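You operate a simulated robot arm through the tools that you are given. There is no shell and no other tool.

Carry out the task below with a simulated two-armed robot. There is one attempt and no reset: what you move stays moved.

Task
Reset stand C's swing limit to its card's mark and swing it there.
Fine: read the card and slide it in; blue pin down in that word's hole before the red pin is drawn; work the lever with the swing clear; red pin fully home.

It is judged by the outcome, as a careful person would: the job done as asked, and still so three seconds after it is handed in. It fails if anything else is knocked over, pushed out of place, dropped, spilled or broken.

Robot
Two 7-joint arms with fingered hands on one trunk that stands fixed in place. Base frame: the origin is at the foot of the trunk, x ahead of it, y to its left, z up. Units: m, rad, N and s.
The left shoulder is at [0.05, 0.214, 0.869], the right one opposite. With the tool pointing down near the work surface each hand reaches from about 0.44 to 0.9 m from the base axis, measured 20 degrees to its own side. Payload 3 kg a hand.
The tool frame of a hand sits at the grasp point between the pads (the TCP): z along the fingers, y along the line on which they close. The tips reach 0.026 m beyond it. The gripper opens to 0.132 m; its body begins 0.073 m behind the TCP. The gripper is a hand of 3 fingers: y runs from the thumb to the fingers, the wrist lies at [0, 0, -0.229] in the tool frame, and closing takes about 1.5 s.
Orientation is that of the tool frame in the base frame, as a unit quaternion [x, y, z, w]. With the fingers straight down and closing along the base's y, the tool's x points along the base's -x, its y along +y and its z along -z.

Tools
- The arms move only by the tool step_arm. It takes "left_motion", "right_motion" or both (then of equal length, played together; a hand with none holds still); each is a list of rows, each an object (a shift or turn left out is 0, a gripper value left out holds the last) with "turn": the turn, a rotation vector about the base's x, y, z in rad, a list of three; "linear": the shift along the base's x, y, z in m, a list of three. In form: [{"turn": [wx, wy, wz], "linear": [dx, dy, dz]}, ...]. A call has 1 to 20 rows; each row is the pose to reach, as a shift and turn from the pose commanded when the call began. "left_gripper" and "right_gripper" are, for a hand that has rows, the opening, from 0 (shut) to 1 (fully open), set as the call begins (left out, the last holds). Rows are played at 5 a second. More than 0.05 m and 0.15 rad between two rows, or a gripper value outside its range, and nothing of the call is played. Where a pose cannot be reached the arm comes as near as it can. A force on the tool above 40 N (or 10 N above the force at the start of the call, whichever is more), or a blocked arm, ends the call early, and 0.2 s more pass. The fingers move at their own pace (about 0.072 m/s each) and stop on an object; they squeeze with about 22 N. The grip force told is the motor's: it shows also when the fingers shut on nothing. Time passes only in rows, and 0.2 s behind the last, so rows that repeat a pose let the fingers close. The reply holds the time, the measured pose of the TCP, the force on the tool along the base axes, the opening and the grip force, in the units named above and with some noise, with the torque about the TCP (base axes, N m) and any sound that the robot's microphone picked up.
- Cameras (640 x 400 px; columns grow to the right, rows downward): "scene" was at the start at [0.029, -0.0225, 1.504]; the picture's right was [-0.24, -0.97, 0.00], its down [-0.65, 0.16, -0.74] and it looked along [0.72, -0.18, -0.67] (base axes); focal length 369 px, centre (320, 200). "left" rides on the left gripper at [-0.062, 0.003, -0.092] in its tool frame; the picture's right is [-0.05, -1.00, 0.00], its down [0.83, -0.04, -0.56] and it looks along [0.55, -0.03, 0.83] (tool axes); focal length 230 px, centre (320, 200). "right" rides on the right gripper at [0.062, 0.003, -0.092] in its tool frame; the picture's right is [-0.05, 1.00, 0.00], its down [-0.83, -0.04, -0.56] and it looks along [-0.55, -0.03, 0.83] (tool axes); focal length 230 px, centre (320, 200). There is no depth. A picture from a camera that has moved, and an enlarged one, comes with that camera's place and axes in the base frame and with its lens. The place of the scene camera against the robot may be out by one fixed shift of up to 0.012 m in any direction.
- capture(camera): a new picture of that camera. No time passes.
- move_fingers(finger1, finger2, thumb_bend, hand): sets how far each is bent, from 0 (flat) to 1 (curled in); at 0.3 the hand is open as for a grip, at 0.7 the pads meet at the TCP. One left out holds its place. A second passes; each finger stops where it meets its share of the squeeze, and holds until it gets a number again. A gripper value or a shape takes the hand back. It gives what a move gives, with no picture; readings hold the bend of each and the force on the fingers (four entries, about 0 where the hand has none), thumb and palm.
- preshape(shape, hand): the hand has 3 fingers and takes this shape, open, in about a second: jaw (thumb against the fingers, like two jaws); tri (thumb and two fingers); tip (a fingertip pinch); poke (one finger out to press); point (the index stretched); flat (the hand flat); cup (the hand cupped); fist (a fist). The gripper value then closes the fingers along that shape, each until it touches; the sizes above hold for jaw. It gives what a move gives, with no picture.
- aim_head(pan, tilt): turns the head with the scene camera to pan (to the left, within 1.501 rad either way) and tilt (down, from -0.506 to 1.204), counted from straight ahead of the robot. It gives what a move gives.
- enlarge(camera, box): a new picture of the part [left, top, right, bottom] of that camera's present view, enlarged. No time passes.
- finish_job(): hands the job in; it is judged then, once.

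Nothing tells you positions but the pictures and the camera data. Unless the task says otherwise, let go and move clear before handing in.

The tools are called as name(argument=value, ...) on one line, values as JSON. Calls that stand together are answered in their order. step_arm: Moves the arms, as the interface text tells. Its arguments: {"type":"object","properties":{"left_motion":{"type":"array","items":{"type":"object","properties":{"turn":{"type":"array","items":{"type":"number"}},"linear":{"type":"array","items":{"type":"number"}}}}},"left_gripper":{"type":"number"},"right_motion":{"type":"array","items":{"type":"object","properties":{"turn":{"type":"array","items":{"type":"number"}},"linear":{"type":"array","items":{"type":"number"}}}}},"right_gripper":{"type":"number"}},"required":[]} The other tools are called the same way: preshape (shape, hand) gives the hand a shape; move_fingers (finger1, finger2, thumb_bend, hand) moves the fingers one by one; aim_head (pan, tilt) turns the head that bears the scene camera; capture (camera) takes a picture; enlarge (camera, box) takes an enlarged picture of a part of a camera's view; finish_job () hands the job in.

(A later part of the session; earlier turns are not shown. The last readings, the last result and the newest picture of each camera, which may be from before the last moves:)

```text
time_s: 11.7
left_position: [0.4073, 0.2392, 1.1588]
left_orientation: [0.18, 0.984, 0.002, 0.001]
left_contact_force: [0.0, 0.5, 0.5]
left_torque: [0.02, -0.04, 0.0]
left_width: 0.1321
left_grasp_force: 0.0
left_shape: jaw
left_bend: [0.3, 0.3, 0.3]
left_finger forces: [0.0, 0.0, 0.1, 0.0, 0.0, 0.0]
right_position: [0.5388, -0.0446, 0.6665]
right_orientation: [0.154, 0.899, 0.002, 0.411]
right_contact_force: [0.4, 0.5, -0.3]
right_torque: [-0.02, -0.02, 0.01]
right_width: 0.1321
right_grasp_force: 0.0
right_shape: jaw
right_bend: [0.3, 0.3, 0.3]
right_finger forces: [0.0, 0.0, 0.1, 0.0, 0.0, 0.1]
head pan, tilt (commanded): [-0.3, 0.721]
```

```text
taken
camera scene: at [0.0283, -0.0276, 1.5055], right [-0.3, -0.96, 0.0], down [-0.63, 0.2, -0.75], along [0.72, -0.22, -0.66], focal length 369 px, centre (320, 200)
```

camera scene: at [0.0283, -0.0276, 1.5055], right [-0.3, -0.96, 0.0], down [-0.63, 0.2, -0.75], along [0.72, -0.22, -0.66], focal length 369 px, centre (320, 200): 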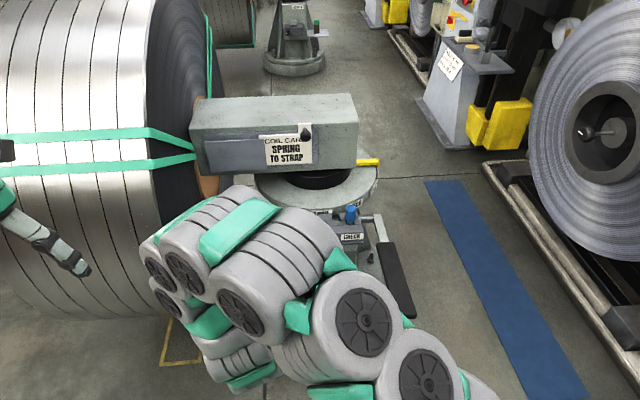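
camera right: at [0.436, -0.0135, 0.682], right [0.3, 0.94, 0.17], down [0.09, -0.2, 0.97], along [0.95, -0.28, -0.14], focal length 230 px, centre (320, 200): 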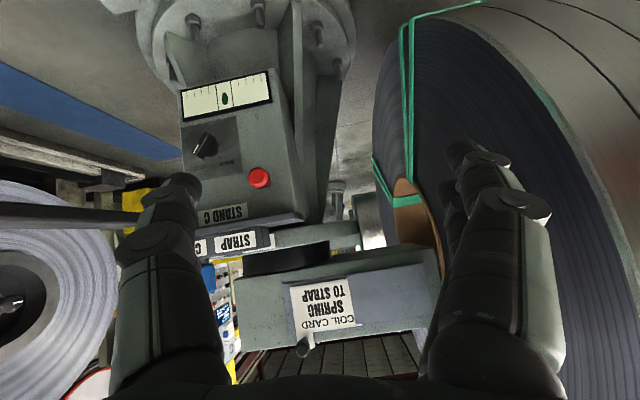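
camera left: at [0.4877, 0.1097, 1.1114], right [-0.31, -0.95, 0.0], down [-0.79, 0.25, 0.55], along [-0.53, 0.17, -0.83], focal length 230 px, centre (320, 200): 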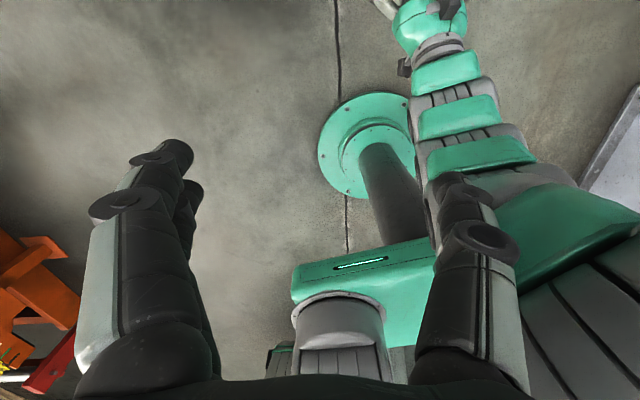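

The left hand is clear. Now I'll back the right hand out the way it came, lifting it and returning it to point straight down.

step_arm(right_motion=[{"linear": [-0.004, -0.02, 0.03], "turn": [0.022, 0.092, 0]}, {"linear": [-0.008, -0.04, 0.06], "turn": [0.044, 0.184, 0]}, {"linear": [-0.012, -0.06, 0.095], "turn": [0.067, 0.276, 0]}, {"linear": [-0.016, -0.08, 0.13], "turn": [0.089, 0.368, 0]}, {"linear": [-0.02, -0.1, 0.17], "turn": [0.111, 0.46, 0]}, {"linear": [-0.024, -0.12, 0.21], "turn": [0.133, 0.552, 0]}, {"linear": [-0.028, -0.14, 0.25], "turn": [0.155, 0.644, 0]}, {"linear": [-0.03, -0.16, 0.29], "turn": [0.178, 0.736, 0]}, {"linear": [-0.03, -0.19, 0.32], "turn": [0.196, 0.81, 0]}])

capture(camera="scene")

```text
time_s: 13.7
left_position: [0.4085, 0.2394, 1.158]
left_orientation: [0.181, 0.983, 0.002, 0.001]
left_contact_force: [0.9, 0.8, 0.5]
left_torque: [0.02, -0.01, 0.0]
left_width: 0.132
left_grasp_force: 0.0
left_shape: jaw
left_bend: [0.3, 0.3, 0.3]
left_finger forces: [0.0, 0.0, 0.0, 0.0, 0.1, 0.0]
right_position: [0.5105, -0.2376, 0.9873]
right_orientation: [0.18, 0.983, 0.028, 0.007]
right_contact_force: [0.0, -0.2, -0.1]
right_torque: [0.02, 0.0, -0.01]
right_width: 0.1319
right_grasp_force: 0.0
right_shape: jaw
right_bend: [0.3, 0.3, 0.3]
right_finger forces: [0.1, 0.0, 0.1, 0.0, 0.0, 0.0]
right hand out of reach, approached as far as the arm can: row 1, 2, 3
head pan, tilt (commanded): [-0.3, 0.721]
```

```text
taken
camera scene: at [0.0284, -0.0276, 1.5055], right [-0.3, -0.96, 0.0], down [-0.63, 0.2, -0.75], along [0.72, -0.22, -0.66], focal length 369 px, centre (320, 200)
```

scene: 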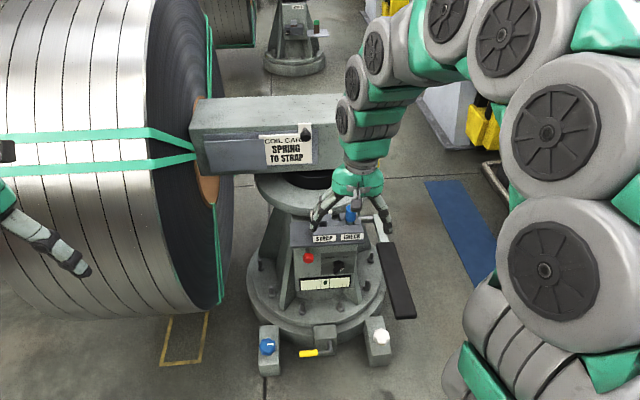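

The right arm is back to a good posture. Next is the card: I'll turn the right hand to point forward and bring it to about 9 cm short of the card's black knob (about x 0.955, y -0.27, z 0.92).

step_arm(right_motion=[{"linear": [0.03, -0.001, -0.002], "turn": [-0.042, -0.123, 0.004]}, {"linear": [0.06, -0.002, -0.006], "turn": [-0.084, -0.247, 0.009]}, {"linear": [0.09, -0.003, -0.012], "turn": [-0.126, -0.37, 0.013]}, {"linear": [0.12, -0.003, -0.018], "turn": [-0.168, -0.494, 0.018]}, {"linear": [0.15, -0.004, -0.025], "turn": [-0.21, -0.617, 0.022]}, {"linear": [0.18, -0.005, -0.032], "turn": [-0.252, -0.74, 0.027]}, {"linear": [0.21, -0.006, -0.039], "turn": [-0.294, -0.864, 0.031]}, {"linear": [0.24, -0.007, -0.045], "turn": [-0.336, -0.987, 0.036]}, {"linear": [0.27, -0.008, -0.05], "turn": [-0.378, -1.111, 0.04]}, {"linear": [0.3, -0.009, -0.056], "turn": [-0.42, -1.234, 0.045]}, {"linear": [0.33, -0.01, -0.062], "turn": [-0.462, -1.358, 0.05]}, {"linear": [0.358, -0.01, -0.067], "turn": [-0.504, -1.481, 0.054]}])

capture(camera="scene")

capture(camera="right")

```text
time_s: 16.3
left_position: [0.4077, 0.2382, 1.1582]
left_orientation: [0.18, 0.984, 0.001, 0.001]
left_contact_force: [0.4, 0.4, 1.2]
left_torque: [-0.05, -0.01, 0.0]
left_width: 0.1317
left_grasp_force: 0.0
left_shape: jaw
left_bend: [0.3, 0.3, 0.3]
left_finger forces: [0.1, 0.1, 0.1, 0.0, 0.0, 0.0]
right_position: [0.8685, -0.2441, 0.9204]
right_orientation: [0.084, 0.702, -0.085, 0.702]
right_contact_force: [-0.1, -0.3, 0.1]
right_torque: [-0.02, 0.02, 0.02]
right_width: 0.1321
right_grasp_force: 0.1
right_shape: jaw
right_bend: [0.3, 0.3, 0.3]
right_finger forces: [0.1, 0.0, 0.1, 0.0, 0.0, 0.0]
head pan, tilt (commanded): [-0.3, 0.721]
```

```text
taken
camera scene: at [0.0284, -0.0276, 1.5055], right [-0.3, -0.96, 0.0], down [-0.63, 0.2, -0.75], along [0.72, -0.22, -0.66], focal length 369 px, centre (320, 200)
```

scene: 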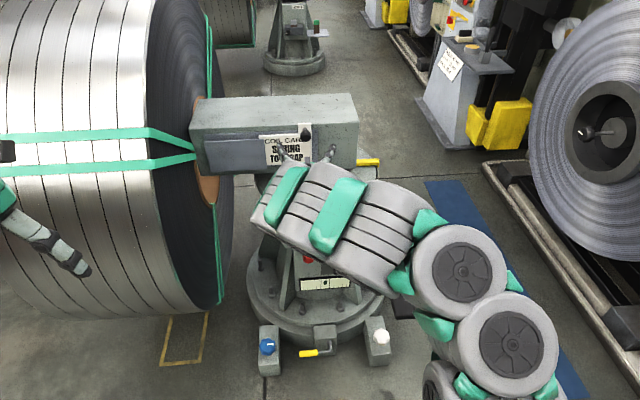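

```text
taken
camera right: at [0.7796, -0.2198, 0.8581], right [0.24, 0.97, 0.05], down [-0.55, 0.09, 0.83], along [0.8, -0.23, 0.55], focal length 230 px, centre (320, 200)
```

right: 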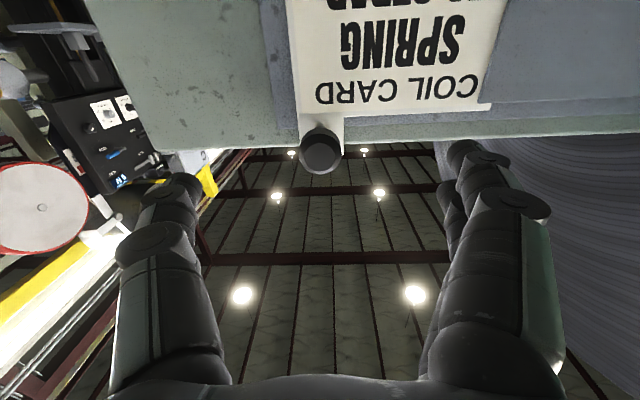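

The knob is centred between the open fingers. I'll advance 4 cm straight ahead and re-check the distance.

step_arm(right_motion=[{"linear": [0.0195, -0.0047, 0.0]}, {"linear": [0.039, -0.0094, 0.0]}])

capture(camera="right")

enlarge(camera="scene", box=[240, 105, 368, 185])

```text
time_s: 16.9
left_position: [0.4084, 0.2397, 1.158]
left_orientation: [0.18, 0.984, 0.001, 0.0]
left_contact_force: [0.1, 0.6, 0.5]
left_torque: [-0.01, -0.01, 0.01]
left_width: 0.1319
left_grasp_force: 0.0
left_shape: jaw
left_bend: [0.3, 0.3, 0.3]
left_finger forces: [0.0, 0.1, 0.1, 0.1, 0.1, 0.1]
right_position: [0.9051, -0.2546, 0.9199]
right_orientation: [0.084, 0.702, -0.084, 0.702]
right_contact_force: [-0.1, 0.3, -0.2]
right_torque: [0.01, 0.06, 0.02]
right_width: 0.1321
right_grasp_force: 0.1
right_shape: jaw
right_bend: [0.3, 0.3, 0.3]
right_finger forces: [0.0, 0.0, 0.0, 0.1, 0.1, 0.1]
head pan, tilt (commanded): [-0.3, 0.721]
```

```text
taken
camera right: at [0.8167, -0.2304, 0.8577], right [0.23, 0.97, 0.05], down [-0.55, 0.09, 0.83], along [0.8, -0.22, 0.55], focal length 230 px, centre (320, 200)
```

right: 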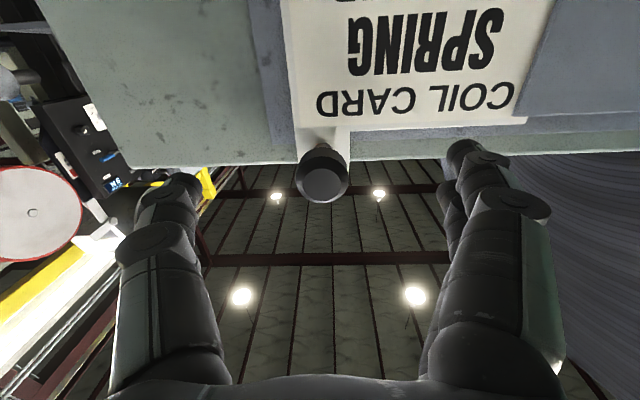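

```text
5.00 times, centred on (304, 145) of scene
camera zoom: at [0.0284, -0.0276, 1.5055], right [-0.3, -0.96, 0.0], down [-0.63, 0.2, -0.75], along [0.72, -0.22, -0.66], focal length 1843 px, centre (400, 475)
```

zoom: 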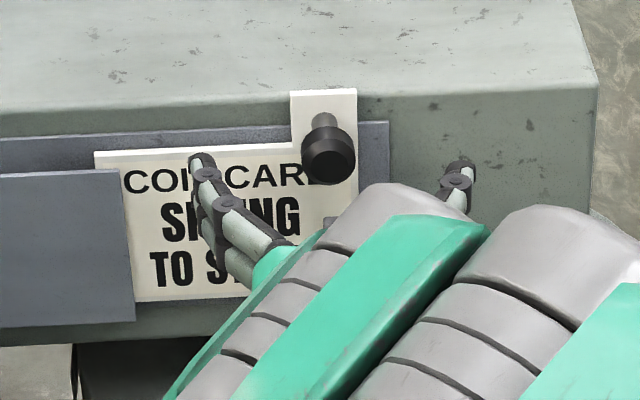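

The knob's face is about 3 cm ahead of the grasp point and well aligned. I'll advance 3 cm and then close gently on it.

step_arm(right_motion=[{"linear": [0.0146, -0.0035, 0.001]}, {"linear": [0.0292, -0.007, 0.002]}])

capture(camera="right")

enlarge(camera="scene", box=[240, 105, 368, 185])

```text
time_s: 17.5
left_position: [0.4085, 0.2389, 1.1579]
left_orientation: [0.181, 0.983, 0.001, 0.0]
left_contact_force: [0.3, 0.6, -0.2]
left_torque: [-0.02, -0.01, -0.01]
left_width: 0.1316
left_grasp_force: 0.1
left_shape: jaw
left_bend: [0.3, 0.3, 0.3]
left_finger forces: [0.1, 0.0, 0.0, 0.0, 0.0, 0.0]
right_position: [0.9351, -0.262, 0.9225]
right_orientation: [0.084, 0.703, -0.083, 0.702]
right_contact_force: [0.1, -0.4, 0.4]
right_torque: [0.01, -0.04, 0.0]
right_width: 0.132
right_grasp_force: 0.0
right_shape: jaw
right_bend: [0.3, 0.3, 0.3]
right_finger forces: [0.1, 0.0, 0.0, 0.1, 0.1, 0.0]
head pan, tilt (commanded): [-0.3, 0.721]
```

```text
taken
camera right: at [0.8473, -0.237, 0.8608], right [0.23, 0.97, 0.05], down [-0.55, 0.09, 0.83], along [0.8, -0.22, 0.55], focal length 230 px, centre (320, 200)
```

right: 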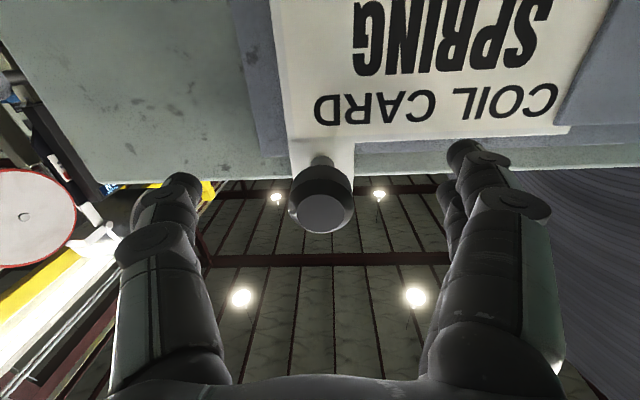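

```text
5.00 times, centred on (304, 145) of scene
camera zoom: at [0.0284, -0.0276, 1.5055], right [-0.3, -0.96, 0.0], down [-0.63, 0.2, -0.75], along [0.72, -0.22, -0.66], focal length 1843 px, centre (400, 475)
```

zoom: 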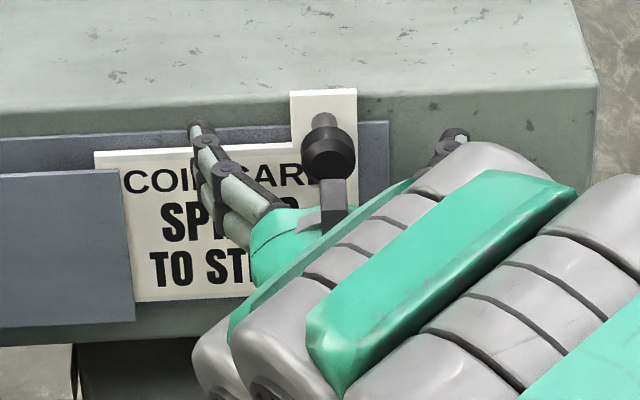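

The grasp point now lies on the knob. Closing the fingers on it.

step_arm(right_motion=[{"linear": [0, 0, 0]}, {"linear": [0, 0, 0]}, {"linear": [0, 0, 0]}, {"linear": [0, 0, 0]}, {"linear": [0, 0, 0]}, {"linear": [0, 0, 0]}, {"linear": [0, 0, 0]}, {"linear": [0, 0, 0]}], right_gripper=0.05)

capture(camera="right")

enlarge(camera="scene", box=[240, 105, 368, 185])

```text
time_s: 19.3
left_position: [0.4072, 0.2385, 1.1591]
left_orientation: [0.18, 0.984, 0.001, 0.001]
left_contact_force: [0.3, -0.3, 0.1]
left_torque: [0.03, 0.0, -0.01]
left_width: 0.1319
left_grasp_force: 0.0
left_shape: jaw
left_bend: [0.3, 0.3, 0.3]
left_finger forces: [0.0, 0.0, 0.0, 0.1, 0.1, 0.0]
right_position: [0.9346, -0.2614, 0.9235]
right_orientation: [0.084, 0.703, -0.083, 0.702]
right_contact_force: [9.8, -3.0, -0.8]
right_torque: [0.01, -0.01, -0.04]
right_width: 0.0221
right_grasp_force: 22.0
right_shape: jaw
right_bend: [0.72, 0.73, 0.7]
right_finger forces: [9.8, 10.5, 0.0, 0.0, 19.5, 0.0]
head pan, tilt (commanded): [-0.3, 0.721]
```

```text
taken
camera right: at [0.8472, -0.2369, 0.8607], right [0.23, 0.97, 0.05], down [-0.55, 0.09, 0.83], along [0.8, -0.22, 0.55], focal length 230 px, centre (320, 200)
```

right: 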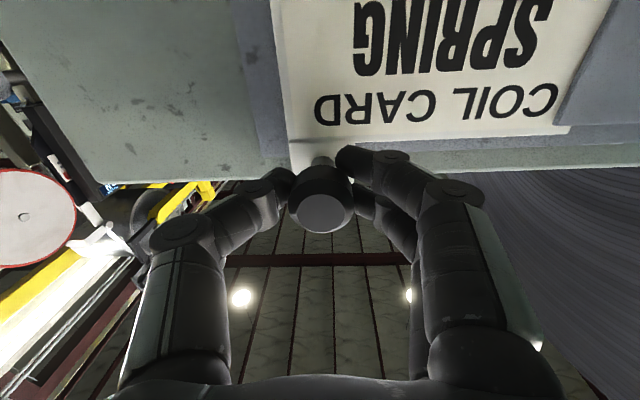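

```text
5.00 times, centred on (304, 145) of scene
camera zoom: at [0.0285, -0.0276, 1.5055], right [-0.3, -0.96, 0.0], down [-0.63, 0.2, -0.75], along [0.72, -0.22, -0.66], focal length 1843 px, centre (400, 475)
```

zoom: 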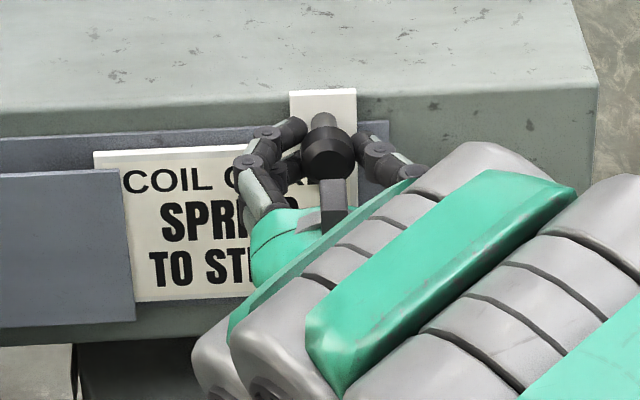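

The knob is gripped firmly. Now I'll slide the card left along the beam, a few centimetres at first.

step_arm(right_motion=[{"linear": [0.0035, 0.0146, 0]}, {"linear": [0.007, 0.0292, 0]}, {"linear": [0.0104, 0.0437, 0]}])

enlarge(camera="scene", box=[180, 95, 340, 195])

capture(camera="right")

```text
time_s: 20.1
left_position: [0.4074, 0.2384, 1.1582]
left_orientation: [0.181, 0.984, 0.0, 0.0]
left_contact_force: [0.0, 1.1, 0.6]
left_torque: [0.02, -0.02, -0.01]
left_width: 0.132
left_grasp_force: 0.1
left_shape: jaw
left_bend: [0.3, 0.3, 0.3]
left_finger forces: [0.0, 0.1, 0.1, 0.0, 0.0, 0.0]
right_position: [0.9441, -0.2173, 0.9217]
right_orientation: [0.083, 0.702, -0.083, 0.703]
right_contact_force: [7.6, -0.7, 7.2]
right_torque: [0.0, -0.09, -0.09]
right_width: 0.0215
right_grasp_force: 22.2
right_shape: jaw
right_bend: [0.72, 0.73, 0.7]
right_finger forces: [8.3, 12.0, 0.1, 0.1, 19.1, 0.0]
head pan, tilt (commanded): [-0.3, 0.721]
```

```text
4.00 times, centred on (260, 145) of scene
camera zoom: at [0.0284, -0.0275, 1.5055], right [-0.3, -0.96, 0.0], down [-0.63, 0.2, -0.75], along [0.72, -0.22, -0.66], focal length 1474 px, centre (560, 420)
```

zoom: 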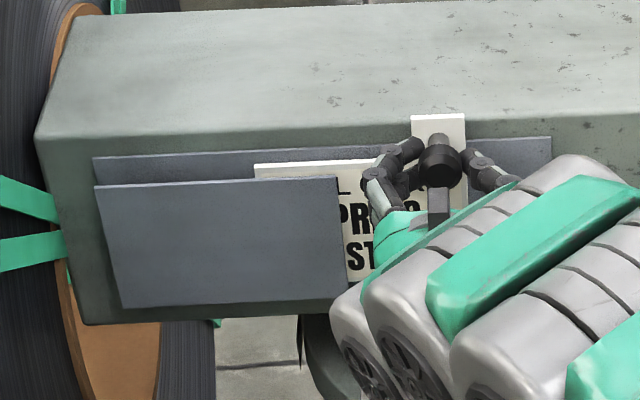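

```text
taken
camera right: at [0.8572, -0.1926, 0.8598], right [0.23, 0.97, 0.05], down [-0.55, 0.09, 0.83], along [0.8, -0.22, 0.56], focal length 230 px, centre (320, 200)
```

right: 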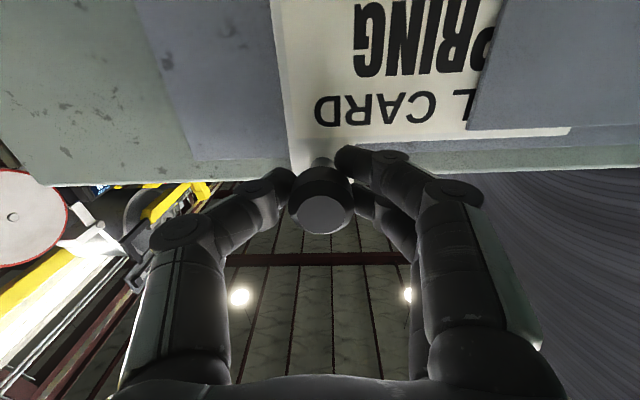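

The card slides freely into the pocket. Continuing left.

step_arm(right_motion=[{"linear": [0.0035, 0.0146, 0.001]}, {"linear": [0.007, 0.0292, 0.002]}, {"linear": [0.0104, 0.0437, 0.002]}, {"linear": [0.0139, 0.0583, 0.002]}])

enlarge(camera="scene", box=[180, 95, 340, 195])

```text
time_s: 21.1
left_position: [0.4082, 0.238, 1.1587]
left_orientation: [0.18, 0.984, 0.001, 0.0]
left_contact_force: [0.4, 0.5, -0.4]
left_torque: [0.02, 0.02, 0.01]
left_width: 0.1318
left_grasp_force: 0.2
left_shape: jaw
left_bend: [0.3, 0.3, 0.3]
left_finger forces: [0.0, 0.1, 0.1, 0.1, 0.0, 0.0]
right_position: [0.9604, -0.157, 0.9217]
right_orientation: [0.083, 0.702, -0.083, 0.702]
right_contact_force: [3.8, -0.2, -1.1]
right_torque: [0.0, 0.03, -0.08]
right_width: 0.0208
right_grasp_force: 21.4
right_shape: jaw
right_bend: [0.73, 0.73, 0.71]
right_finger forces: [8.9, 8.8, 0.1, 0.0, 16.4, 0.1]
head pan, tilt (commanded): [-0.3, 0.721]
```

```text
4.00 times, centred on (260, 145) of scene
camera zoom: at [0.0284, -0.0276, 1.5055], right [-0.3, -0.96, 0.0], down [-0.63, 0.2, -0.75], along [0.72, -0.22, -0.66], focal length 1474 px, centre (560, 420)
```

zoom: 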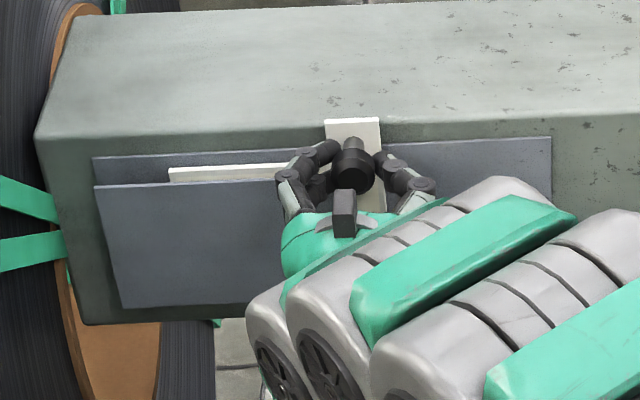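

Nearly in; continuing until it seats.

step_arm(right_motion=[{"linear": [0.0035, 0.0146, 0.0]}, {"linear": [0.007, 0.0292, 0.0]}, {"linear": [0.0092, 0.039, 0.0]}])

enlarge(camera="scene", box=[180, 95, 340, 195])

```text
time_s: 21.9
left_position: [0.4091, 0.2383, 1.1584]
left_orientation: [0.181, 0.984, 0.0, -0.001]
left_contact_force: [0.7, 0.5, -0.5]
left_torque: [-0.01, -0.03, 0.01]
left_width: 0.132
left_grasp_force: 0.1
left_shape: jaw
left_bend: [0.3, 0.3, 0.3]
left_finger forces: [0.1, 0.0, 0.0, 0.1, 0.1, 0.1]
right_position: [0.9699, -0.1173, 0.9236]
right_orientation: [0.083, 0.704, -0.084, 0.701]
right_contact_force: [5.8, -0.5, -17.5]
right_torque: [0.0, 0.22, -0.1]
right_width: 0.0204
right_grasp_force: 21.8
right_shape: jaw
right_bend: [0.72, 0.73, 0.71]
right_finger forces: [13.2, 8.3, 0.1, 0.0, 16.6, 0.0]
head pan, tilt (commanded): [-0.3, 0.721]
```

```text
4.00 times, centred on (260, 145) of scene
camera zoom: at [0.0288, -0.0276, 1.5055], right [-0.3, -0.96, 0.0], down [-0.63, 0.2, -0.75], along [0.72, -0.22, -0.66], focal length 1474 px, centre (560, 420)
```

zoom: 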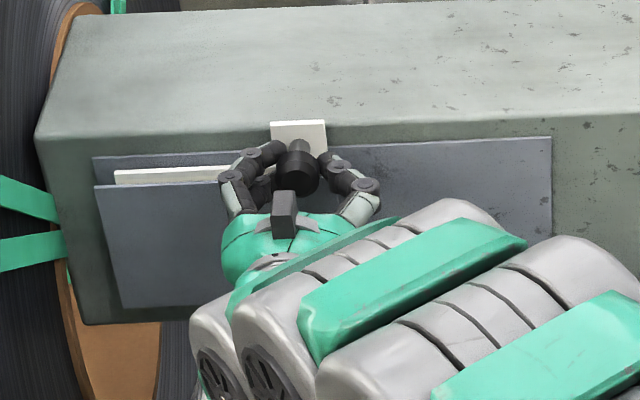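

The card is about 1.5 cm from the pocket's end; the hand is riding slightly high (downward force), so I'll lower it a touch and finish the slide.

step_arm(right_motion=[{"linear": [0.0, 0.0, -0.0025]}, {"linear": [0.0018, 0.0075, -0.003]}, {"linear": [0.0035, 0.0146, -0.003]}])

enlarge(camera="scene", box=[180, 95, 340, 195])

```text
time_s: 22.7
left_position: [0.4093, 0.2377, 1.1587]
left_orientation: [0.181, 0.983, 0.001, 0.0]
left_contact_force: [-0.1, 0.1, -0.7]
left_torque: [-0.02, 0.0, -0.02]
left_width: 0.132
left_grasp_force: 0.1
left_shape: jaw
left_bend: [0.3, 0.3, 0.3]
left_finger forces: [0.0, 0.0, 0.0, 0.0, 0.1, 0.0]
right_position: [0.973, -0.1119, 0.9229]
right_orientation: [0.088, 0.701, -0.086, 0.703]
right_contact_force: [0.8, -22.1, 1.9]
right_torque: [0.0, 0.0, -0.37]
right_width: 0.0202
right_grasp_force: 21.5
right_shape: jaw
right_bend: [0.73, 0.74, 0.72]
right_finger forces: [6.4, 7.5, 0.1, 0.1, 24.6, 0.1]
head pan, tilt (commanded): [-0.3, 0.721]
```

```text
4.00 times, centred on (260, 145) of scene
camera zoom: at [0.0283, -0.028, 1.5055], right [-0.3, -0.95, 0.0], down [-0.63, 0.2, -0.75], along [0.72, -0.22, -0.66], focal length 1474 px, centre (560, 420)
```

zoom: 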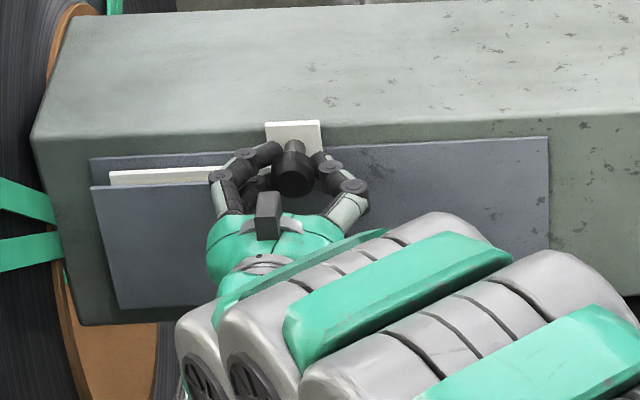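

It met a firm stop at the left after about 15 cm of travel, so the card is seated. I'll ease off the push, open the fingers, and back straight away.

step_arm(right_motion=[{"linear": [-0.0019, -0.0079, 0.0]}])

step_arm(right_motion=[{"linear": [0, 0, 0]}, {"linear": [0, 0, 0]}, {"linear": [0, 0, 0]}, {"linear": [0, 0, 0]}, {"linear": [0, 0, 0]}, {"linear": [0, 0, 0]}, {"linear": [0, 0, 0]}], right_gripper=0.8)

capture(camera="right")

enlarge(camera="scene", box=[180, 95, 340, 195])

```text
time_s: 23.1
left_position: [0.4072, 0.2384, 1.1577]
left_orientation: [0.181, 0.984, 0.001, 0.001]
left_contact_force: [-0.5, 0.0, 0.1]
left_torque: [-0.03, 0.01, -0.01]
left_width: 0.1319
left_grasp_force: 0.1
left_shape: jaw
left_bend: [0.3, 0.3, 0.3]
left_finger forces: [0.0, 0.1, 0.0, 0.1, 0.0, 0.0]
right_position: [0.9708, -0.1133, 0.9218]
right_orientation: [0.084, 0.702, -0.082, 0.703]
right_contact_force: [20.3, -13.4, 1.7]
right_torque: [0.01, 0.01, -0.19]
right_width: 0.0192
right_grasp_force: 21.8
right_shape: jaw
right_bend: [0.73, 0.73, 0.71]
right_finger forces: [9.8, 11.6, 0.0, 0.1, 21.5, 0.0]
head pan, tilt (commanded): [-0.3, 0.721]
```

```text
time_s: 24.7
left_position: [0.4072, 0.2389, 1.1583]
left_orientation: [0.18, 0.984, 0.001, 0.0]
left_contact_force: [0.6, -0.1, -0.2]
left_torque: [0.0, -0.01, 0.0]
left_width: 0.1318
left_grasp_force: 0.1
left_shape: jaw
left_bend: [0.3, 0.3, 0.3]
left_finger forces: [0.0, 0.0, 0.1, 0.1, 0.0, 0.0]
right_position: [0.9711, -0.1146, 0.9219]
right_orientation: [0.084, 0.703, -0.084, 0.702]
right_contact_force: [0.1, -0.4, 0.5]
right_torque: [0.0, 0.03, 0.03]
right_width: 0.1055
right_grasp_force: 0.1
right_shape: jaw
right_bend: [0.59, 0.59, 0.56]
right_finger forces: [0.0, 0.0, 0.0, 0.0, 0.0, 0.0]
head pan, tilt (commanded): [-0.3, 0.721]
```

```text
taken
camera right: at [0.8829, -0.0898, 0.8593], right [0.23, 0.97, 0.05], down [-0.55, 0.09, 0.83], along [0.8, -0.22, 0.55], focal length 230 px, centre (320, 200)
```

right: 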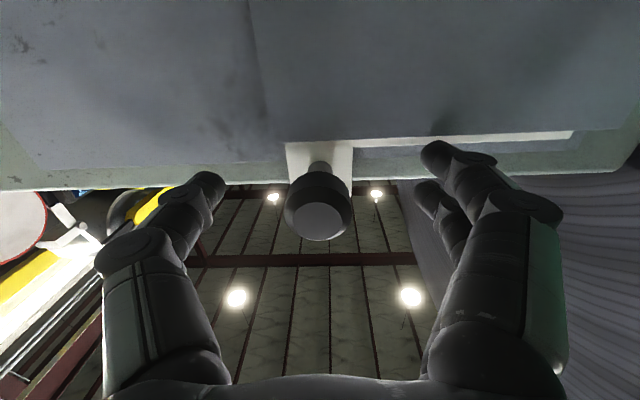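

```text
4.00 times, centred on (260, 145) of scene
camera zoom: at [0.0283, -0.0276, 1.5055], right [-0.3, -0.96, 0.0], down [-0.63, 0.2, -0.75], along [0.72, -0.22, -0.66], focal length 1474 px, centre (560, 420)
```

zoom: 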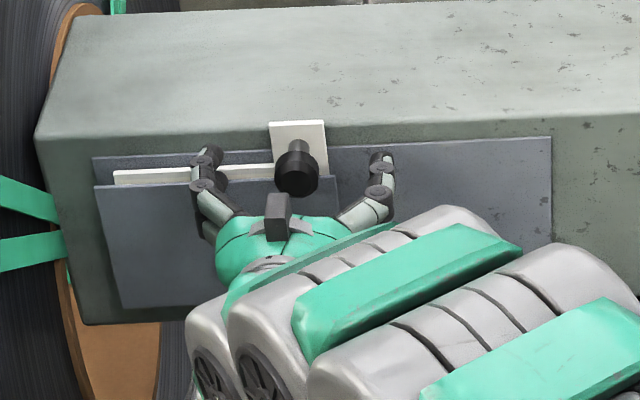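

The card is now wholly behind the pocket front with only its tab and knob showing. I'll back off and swing the right hand to point down again, in front of the beam.

step_arm(right_motion=[{"linear": [-0.0243, 0.0058, 0.0]}, {"linear": [-0.0486, 0.0117, 0.0]}, {"linear": [-0.0729, 0.0175, 0.0]}, {"linear": [-0.0972, 0.0234, 0.0]}])

step_arm(right_motion=[{"linear": [-0.016, -0.018, 0.001], "turn": [0.031, 0.127, 0]}, {"linear": [-0.032, -0.036, 0.003], "turn": [0.061, 0.2545, 0]}, {"linear": [-0.048, -0.053, 0.005], "turn": [0.092, 0.382, 0]}, {"linear": [-0.065, -0.07, 0.007], "turn": [0.1225, 0.509, 0]}, {"linear": [-0.081, -0.088, 0.009], "turn": [0.153, 0.636, 0]}, {"linear": [-0.097, -0.105, 0.01], "turn": [0.184, 0.7635, 0]}, {"linear": [-0.113, -0.123, 0.01], "turn": [0.214, 0.891, 0]}, {"linear": [-0.129, -0.14, 0.01], "turn": [0.245, 1.018, 0]}, {"linear": [-0.146, -0.158, 0.01], "turn": [0.276, 1.145, 0]}, {"linear": [-0.162, -0.175, 0.01], "turn": [0.306, 1.2725, 0]}, {"linear": [-0.178, -0.193, 0.01], "turn": [0.337, 1.4, 0]}, {"linear": [-0.194, -0.21, 0.01], "turn": [0.3676, 1.527, 0]}], right_gripper=1.0)

capture(camera="scene")

enlarge(camera="scene", box=[180, 95, 340, 195])

capture(camera="right")

```text
time_s: 25.7
left_position: [0.4073, 0.2391, 1.1565]
left_orientation: [0.182, 0.983, 0.001, 0.0]
left_contact_force: [0.0, 0.4, -0.5]
left_torque: [0.02, -0.03, 0.0]
left_width: 0.1321
left_grasp_force: 0.0
left_shape: jaw
left_bend: [0.3, 0.3, 0.3]
left_finger forces: [0.0, 0.0, 0.1, 0.0, 0.0, 0.0]
right_position: [0.8738, -0.0916, 0.9235]
right_orientation: [0.084, 0.702, -0.084, 0.702]
right_contact_force: [0.3, 0.0, -0.9]
right_torque: [0.01, 0.0, 0.0]
right_width: 0.105
right_grasp_force: 0.1
right_shape: jaw
right_bend: [0.59, 0.59, 0.56]
right_finger forces: [0.1, 0.0, 0.0, 0.1, 0.0, 0.0]
head pan, tilt (commanded): [-0.3, 0.721]
```

```text
time_s: 28.3
left_position: [0.4075, 0.2379, 1.1585]
left_orientation: [0.181, 0.984, 0.001, -0.001]
left_contact_force: [-0.2, -0.1, -0.4]
left_torque: [0.02, 0.06, 0.01]
left_width: 0.1318
left_grasp_force: 0.0
left_shape: jaw
left_bend: [0.3, 0.3, 0.3]
left_finger forces: [0.0, 0.0, 0.0, 0.1, 0.0, 0.0]
right_position: [0.6787, -0.3009, 0.9301]
right_orientation: [0.118, 0.993, 0.0, -0.001]
right_contact_force: [-0.7, 0.1, -0.3]
right_torque: [-0.02, 0.01, 0.0]
right_width: 0.1318
right_grasp_force: 0.1
right_shape: jaw
right_bend: [0.3, 0.3, 0.3]
right_finger forces: [0.1, 0.1, 0.1, 0.1, 0.0, 0.2]
head pan, tilt (commanded): [-0.3, 0.721]
```

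```text
taken
camera scene: at [0.0284, -0.0276, 1.5055], right [-0.3, -0.96, 0.0], down [-0.63, 0.2, -0.75], along [0.72, -0.22, -0.66], focal length 369 px, centre (320, 200)
```

scene: 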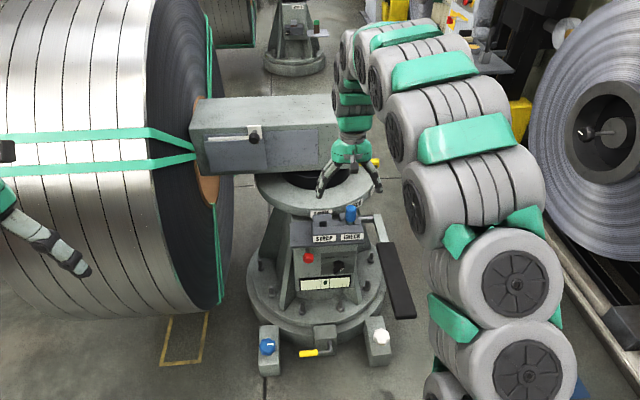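

```text
4.00 times, centred on (260, 145) of scene
camera zoom: at [0.0284, -0.0276, 1.5055], right [-0.3, -0.96, 0.0], down [-0.63, 0.2, -0.75], along [0.72, -0.22, -0.66], focal length 1474 px, centre (560, 420)
```

zoom: 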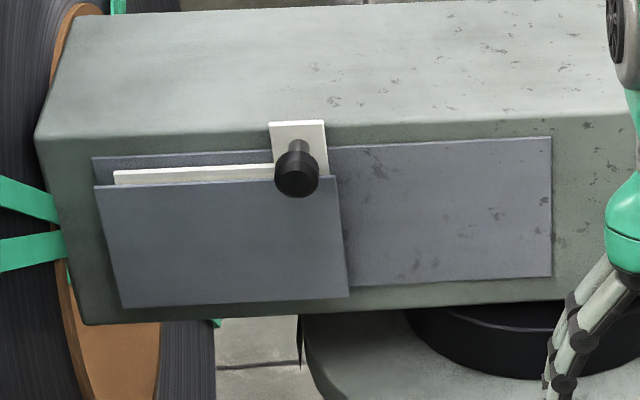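

```text
taken
camera right: at [0.621, -0.2834, 1.0215], right [0.28, 0.96, 0.0], down [0.8, -0.24, 0.55], along [0.53, -0.16, -0.83], focal length 230 px, centre (320, 200)
```

right: 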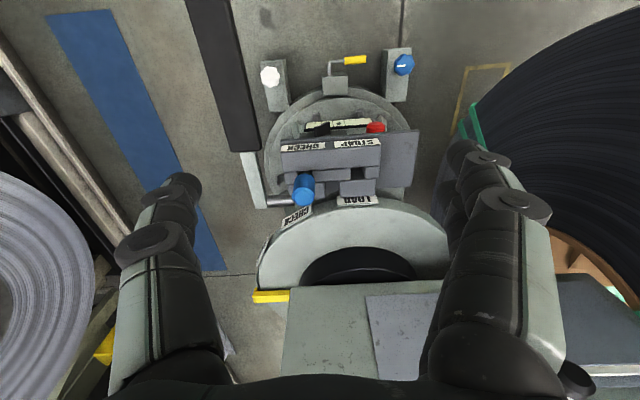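

The card is fully in its pocket. Now I'll look closely at the blue pin's block from above before gripping it.

enlarge(camera="right", box=[260, 110, 420, 210])

enlarge(camera="scene", box=[300, 195, 380, 245])

```text
4.00 times, centred on (340, 160) of right
camera zoom: at [0.621, -0.2834, 1.0215], right [0.28, 0.96, 0.0], down [0.8, -0.24, 0.55], along [0.53, -0.16, -0.83], focal length 920 px, centre (240, 360)
```

zoom: 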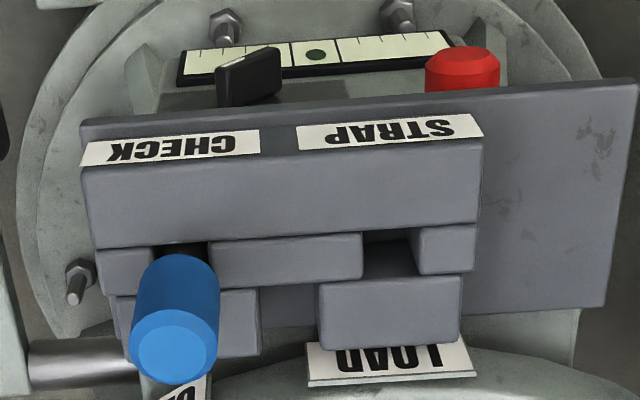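

```text
8.00 times, centred on (340, 220) of scene
camera zoom: at [0.0284, -0.0276, 1.5055], right [-0.3, -0.96, 0.0], down [-0.63, 0.2, -0.75], along [0.72, -0.22, -0.66], focal length 2949 px, centre (160, 40)
```

zoom: 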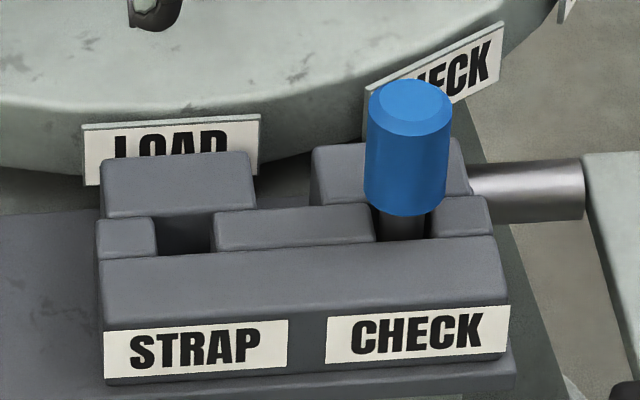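

Each hole is a square socket; the blue pin must lift straight out and go down about 8.5 cm to the left. I'll tilt the right hand about 30° forward, half-open, and bring it above the pin.

step_arm(right_motion=[{"linear": [0.017, -0.01, -0.016], "turn": [-0.0234, -0.0972, 0]}, {"linear": [0.034, -0.02, -0.032], "turn": [-0.0468, -0.1944, 0]}, {"linear": [0.052, -0.03, -0.048], "turn": [-0.0702, -0.2916, 0]}, {"linear": [0.069, -0.04, -0.064], "turn": [-0.0936, -0.3888, 0]}, {"linear": [0.086, -0.05, -0.08], "turn": [-0.117, -0.486, 0]}], right_gripper=0.6)

capture(camera="right")

enlarge(camera="scene", box=[290, 150, 418, 230])

```text
time_s: 29.5
left_position: [0.4086, 0.2386, 1.1579]
left_orientation: [0.181, 0.984, 0.0, 0.0]
left_contact_force: [0.5, 0.3, 0.5]
left_torque: [0.0, 0.0, -0.01]
left_width: 0.1318
left_grasp_force: 0.0
left_shape: jaw
left_bend: [0.3, 0.3, 0.3]
left_finger forces: [0.0, 0.1, 0.1, 0.0, 0.0, 0.0]
right_position: [0.7671, -0.3488, 0.8472]
right_orientation: [0.113, 0.962, -0.03, 0.245]
right_contact_force: [0.8, 0.1, 0.2]
right_torque: [0.02, 0.03, -0.02]
right_width: 0.0793
right_grasp_force: 0.0
right_shape: jaw
right_bend: [0.71, 0.71, 0.71]
right_finger forces: [0.0, 0.1, 0.0, 0.0, 0.0, 0.0]
head pan, tilt (commanded): [-0.3, 0.721]
```

```text
taken
camera right: at [0.6732, -0.324, 0.8987], right [0.28, 0.96, 0.02], down [0.44, -0.15, 0.88], along [0.85, -0.24, -0.47], focal length 230 px, centre (320, 200)
```

right: 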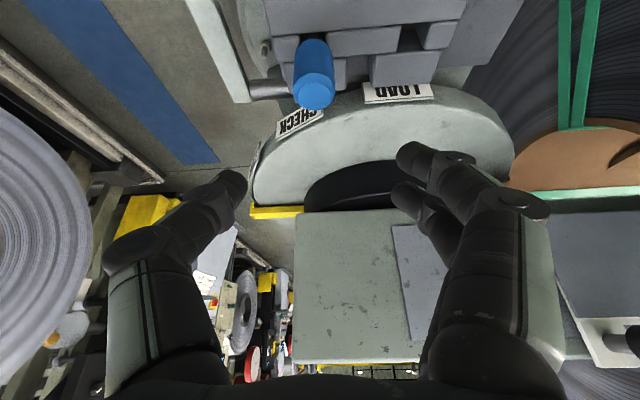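

```text
5.00 times, centred on (354, 190) of scene
camera zoom: at [0.0284, -0.0276, 1.5055], right [-0.3, -0.96, 0.0], down [-0.63, 0.2, -0.75], along [0.72, -0.22, -0.66], focal length 1843 px, centre (150, 250)
```

zoom: 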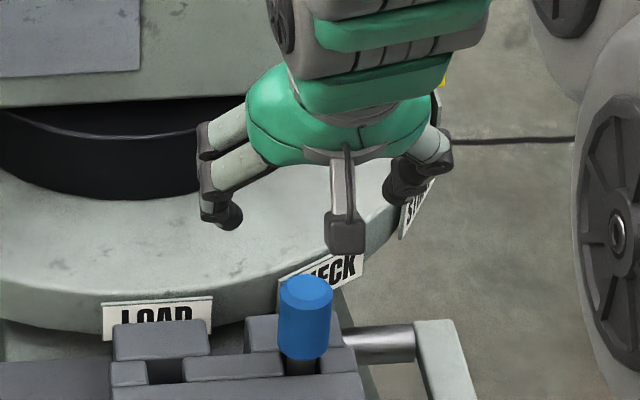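

Two hand-camera views agree on the pin top at about (0.778, -0.355, 0.756). Descending so the pads straddle the blue grip, then closing.

step_arm(right_motion=[{"linear": [0.002, -0.002, -0.03]}, {"linear": [0.005, -0.004, -0.06]}, {"linear": [0.008, -0.0055, -0.085]}])

enlarge(camera="scene", box=[300, 180, 396, 240])

capture(camera="right")

```text
time_s: 30.3
left_position: [0.4074, 0.2387, 1.158]
left_orientation: [0.181, 0.983, 0.001, 0.0]
left_contact_force: [0.0, 0.0, -0.3]
left_torque: [0.01, -0.01, -0.01]
left_width: 0.1318
left_grasp_force: 0.2
left_shape: jaw
left_bend: [0.3, 0.3, 0.3]
left_finger forces: [0.0, 0.0, 0.1, 0.0, 0.0, 0.1]
right_position: [0.7779, -0.3544, 0.7628]
right_orientation: [0.114, 0.962, -0.03, 0.246]
right_contact_force: [-0.2, -0.3, 0.0]
right_torque: [-0.03, -0.01, 0.01]
right_width: 0.0797
right_grasp_force: 0.1
right_shape: jaw
right_bend: [0.71, 0.71, 0.71]
right_finger forces: [0.1, 0.1, 0.0, 0.0, 0.1, 0.0]
head pan, tilt (commanded): [-0.3, 0.721]
```

```text
6.67 times, centred on (348, 210) of scene
camera zoom: at [0.0284, -0.0276, 1.5055], right [-0.3, -0.96, 0.0], down [-0.63, 0.2, -0.75], along [0.72, -0.22, -0.66], focal length 2457 px, centre (133, 133)
```

zoom: 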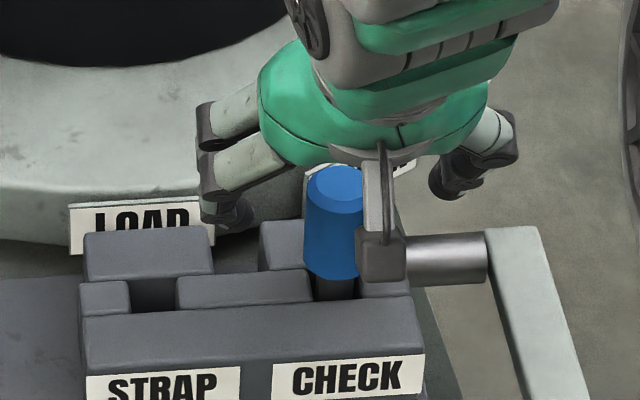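

```text
taken
camera right: at [0.6835, -0.329, 0.8142], right [0.28, 0.96, 0.02], down [0.44, -0.15, 0.89], along [0.85, -0.24, -0.46], focal length 230 px, centre (320, 200)
```

right: 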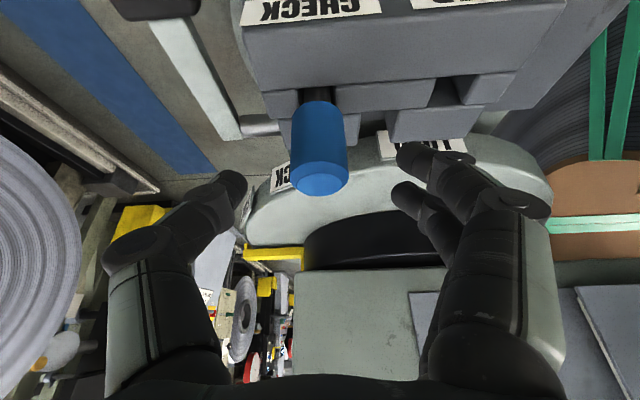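

Well centred. I'll narrow the opening a little to stay clear of the LOAD plate, drop another 2 cm, and close.

step_arm(right_motion=[{"linear": [0, 0, 0]}, {"linear": [0, 0, 0]}, {"linear": [-0.001, -0.0003, -0.01]}, {"linear": [-0.002, -0.0006, -0.02]}], right_gripper=0.42)

enlarge(camera="scene", box=[300, 180, 396, 240])

capture(camera="right")

```text
time_s: 31.3
left_position: [0.4082, 0.2388, 1.1581]
left_orientation: [0.18, 0.984, 0.001, 0.0]
left_contact_force: [0.4, 0.2, -0.2]
left_torque: [-0.03, -0.01, 0.02]
left_width: 0.1319
left_grasp_force: 0.1
left_shape: jaw
left_bend: [0.3, 0.3, 0.3]
left_finger forces: [0.1, 0.1, 0.0, 0.1, 0.1, 0.0]
right_position: [0.7721, -0.3575, 0.7455]
right_orientation: [0.115, 0.962, -0.03, 0.245]
right_contact_force: [0.9, -0.8, 0.1]
right_torque: [0.01, 0.0, 0.01]
right_width: 0.0562
right_grasp_force: 0.0
right_shape: jaw
right_bend: [0.73, 0.73, 0.7]
right_finger forces: [0.1, 0.1, 0.0, 0.0, 0.1, 0.0]
head pan, tilt (commanded): [-0.3, 0.721]
```

```text
6.67 times, centred on (348, 210) of scene
camera zoom: at [0.0283, -0.0276, 1.5055], right [-0.3, -0.96, 0.0], down [-0.63, 0.2, -0.75], along [0.72, -0.22, -0.66], focal length 2457 px, centre (133, 133)
```

zoom: 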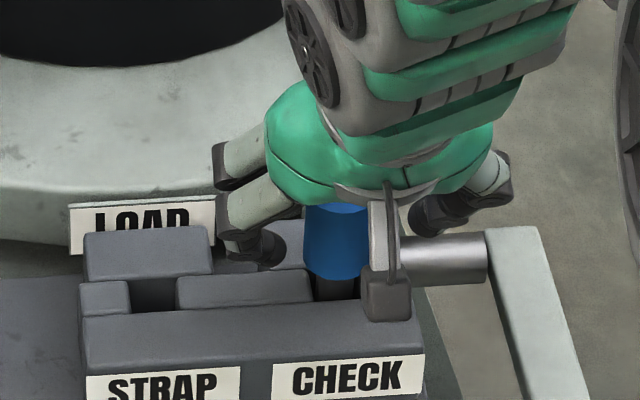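

```text
taken
camera right: at [0.6791, -0.3312, 0.7956], right [0.28, 0.96, 0.02], down [0.44, -0.15, 0.88], along [0.85, -0.24, -0.47], focal length 230 px, centre (320, 200)
```

right: 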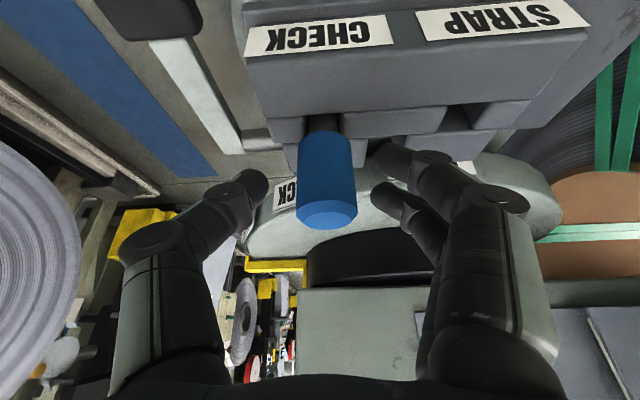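

The blue grip is between the pads. Closing.

step_arm(right_motion=[{"linear": [0, 0, 0]}, {"linear": [0, 0, 0]}, {"linear": [0, 0, 0]}, {"linear": [0, 0, 0]}, {"linear": [0, 0, 0]}, {"linear": [0, 0, 0]}], right_gripper=0.05)

capture(camera="right")

enlarge(camera="scene", box=[300, 180, 396, 240])

```text
time_s: 32.7
left_position: [0.4083, 0.2379, 1.1598]
left_orientation: [0.18, 0.984, 0.001, 0.001]
left_contact_force: [0.3, 0.0, 0.2]
left_torque: [0.0, -0.01, 0.0]
left_width: 0.1319
left_grasp_force: 0.1
left_shape: jaw
left_bend: [0.3, 0.3, 0.3]
left_finger forces: [0.0, 0.0, 0.0, 0.0, 0.1, 0.0]
right_position: [0.7735, -0.3574, 0.745]
right_orientation: [0.116, 0.962, -0.03, 0.245]
right_contact_force: [-0.5, 0.6, -0.5]
right_torque: [-0.01, 0.01, -0.01]
right_width: 0.0242
right_grasp_force: 22.2
right_shape: jaw
right_bend: [0.73, 0.73, 0.7]
right_finger forces: [9.5, 9.9, 0.1, 0.0, 19.7, 0.1]
head pan, tilt (commanded): [-0.3, 0.721]
```

```text
taken
camera right: at [0.6795, -0.3311, 0.796], right [0.28, 0.96, 0.02], down [0.44, -0.15, 0.89], along [0.85, -0.24, -0.47], focal length 230 px, centre (320, 200)
```

right: 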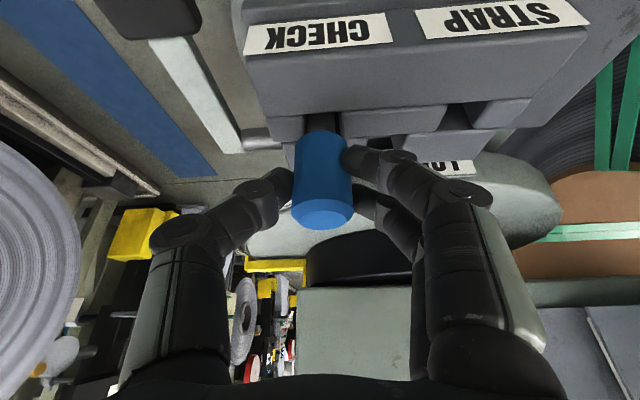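

```text
6.67 times, centred on (348, 210) of scene
camera zoom: at [0.0284, -0.0276, 1.5055], right [-0.3, -0.96, 0.0], down [-0.63, 0.2, -0.75], along [0.72, -0.22, -0.66], focal length 2457 px, centre (133, 133)
```

zoom: 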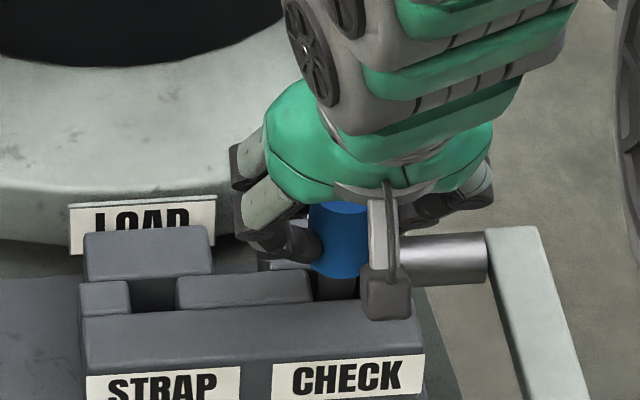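

Firm grip. Lifting the pin straight up.

step_arm(right_motion=[{"linear": [0, 0, 0.015]}, {"linear": [0, 0, 0.03]}, {"linear": [0, 0, 0.045]}, {"linear": [0, 0, 0.06]}, {"linear": [0, 0, 0.075]}])

capture(camera="right")

enlarge(camera="scene", box=[290, 160, 402, 240])

```text
time_s: 33.9
left_position: [0.4075, 0.2383, 1.1584]
left_orientation: [0.181, 0.983, 0.001, 0.0]
left_contact_force: [0.6, -0.5, -0.7]
left_torque: [0.01, 0.0, -0.03]
left_width: 0.1318
left_grasp_force: 0.1
left_shape: jaw
left_bend: [0.3, 0.3, 0.3]
left_finger forces: [0.1, 0.0, 0.0, 0.1, 0.0, 0.0]
right_position: [0.7711, -0.3561, 0.8201]
right_orientation: [0.114, 0.962, -0.029, 0.245]
right_contact_force: [0.1, -0.7, -0.1]
right_torque: [0.02, 0.02, -0.04]
right_width: 0.0241
right_grasp_force: 22.0
right_shape: jaw
right_bend: [0.73, 0.73, 0.7]
right_finger forces: [9.6, 10.4, 0.0, 0.0, 19.7, 0.1]
head pan, tilt (commanded): [-0.3, 0.721]
```

```text
taken
camera right: at [0.6779, -0.331, 0.8717], right [0.28, 0.96, 0.02], down [0.44, -0.15, 0.89], along [0.85, -0.24, -0.46], focal length 230 px, centre (320, 200)
```

right: 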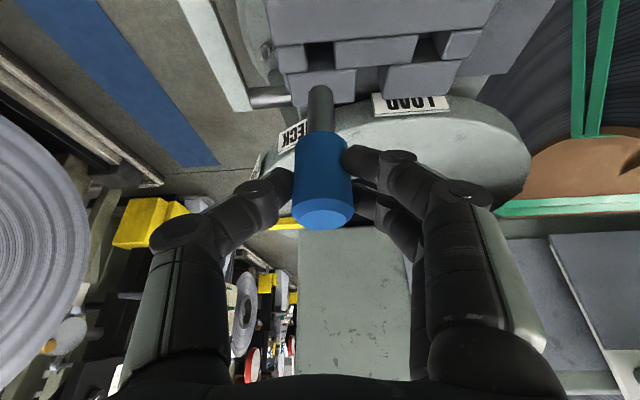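

```text
5.00 times, centred on (346, 200) of scene
camera zoom: at [0.0283, -0.0276, 1.5055], right [-0.3, -0.96, 0.0], down [-0.63, 0.2, -0.75], along [0.72, -0.22, -0.66], focal length 1843 px, centre (190, 200)
```

zoom: 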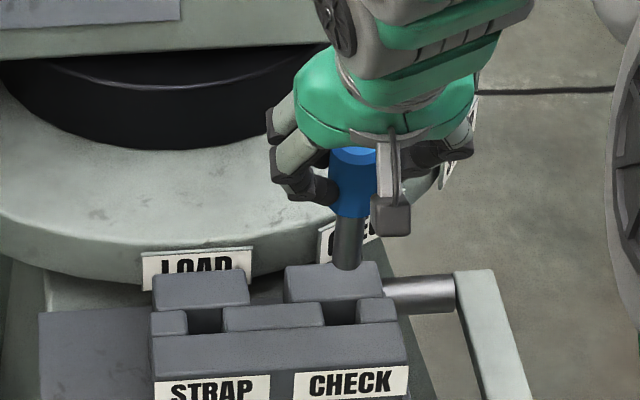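

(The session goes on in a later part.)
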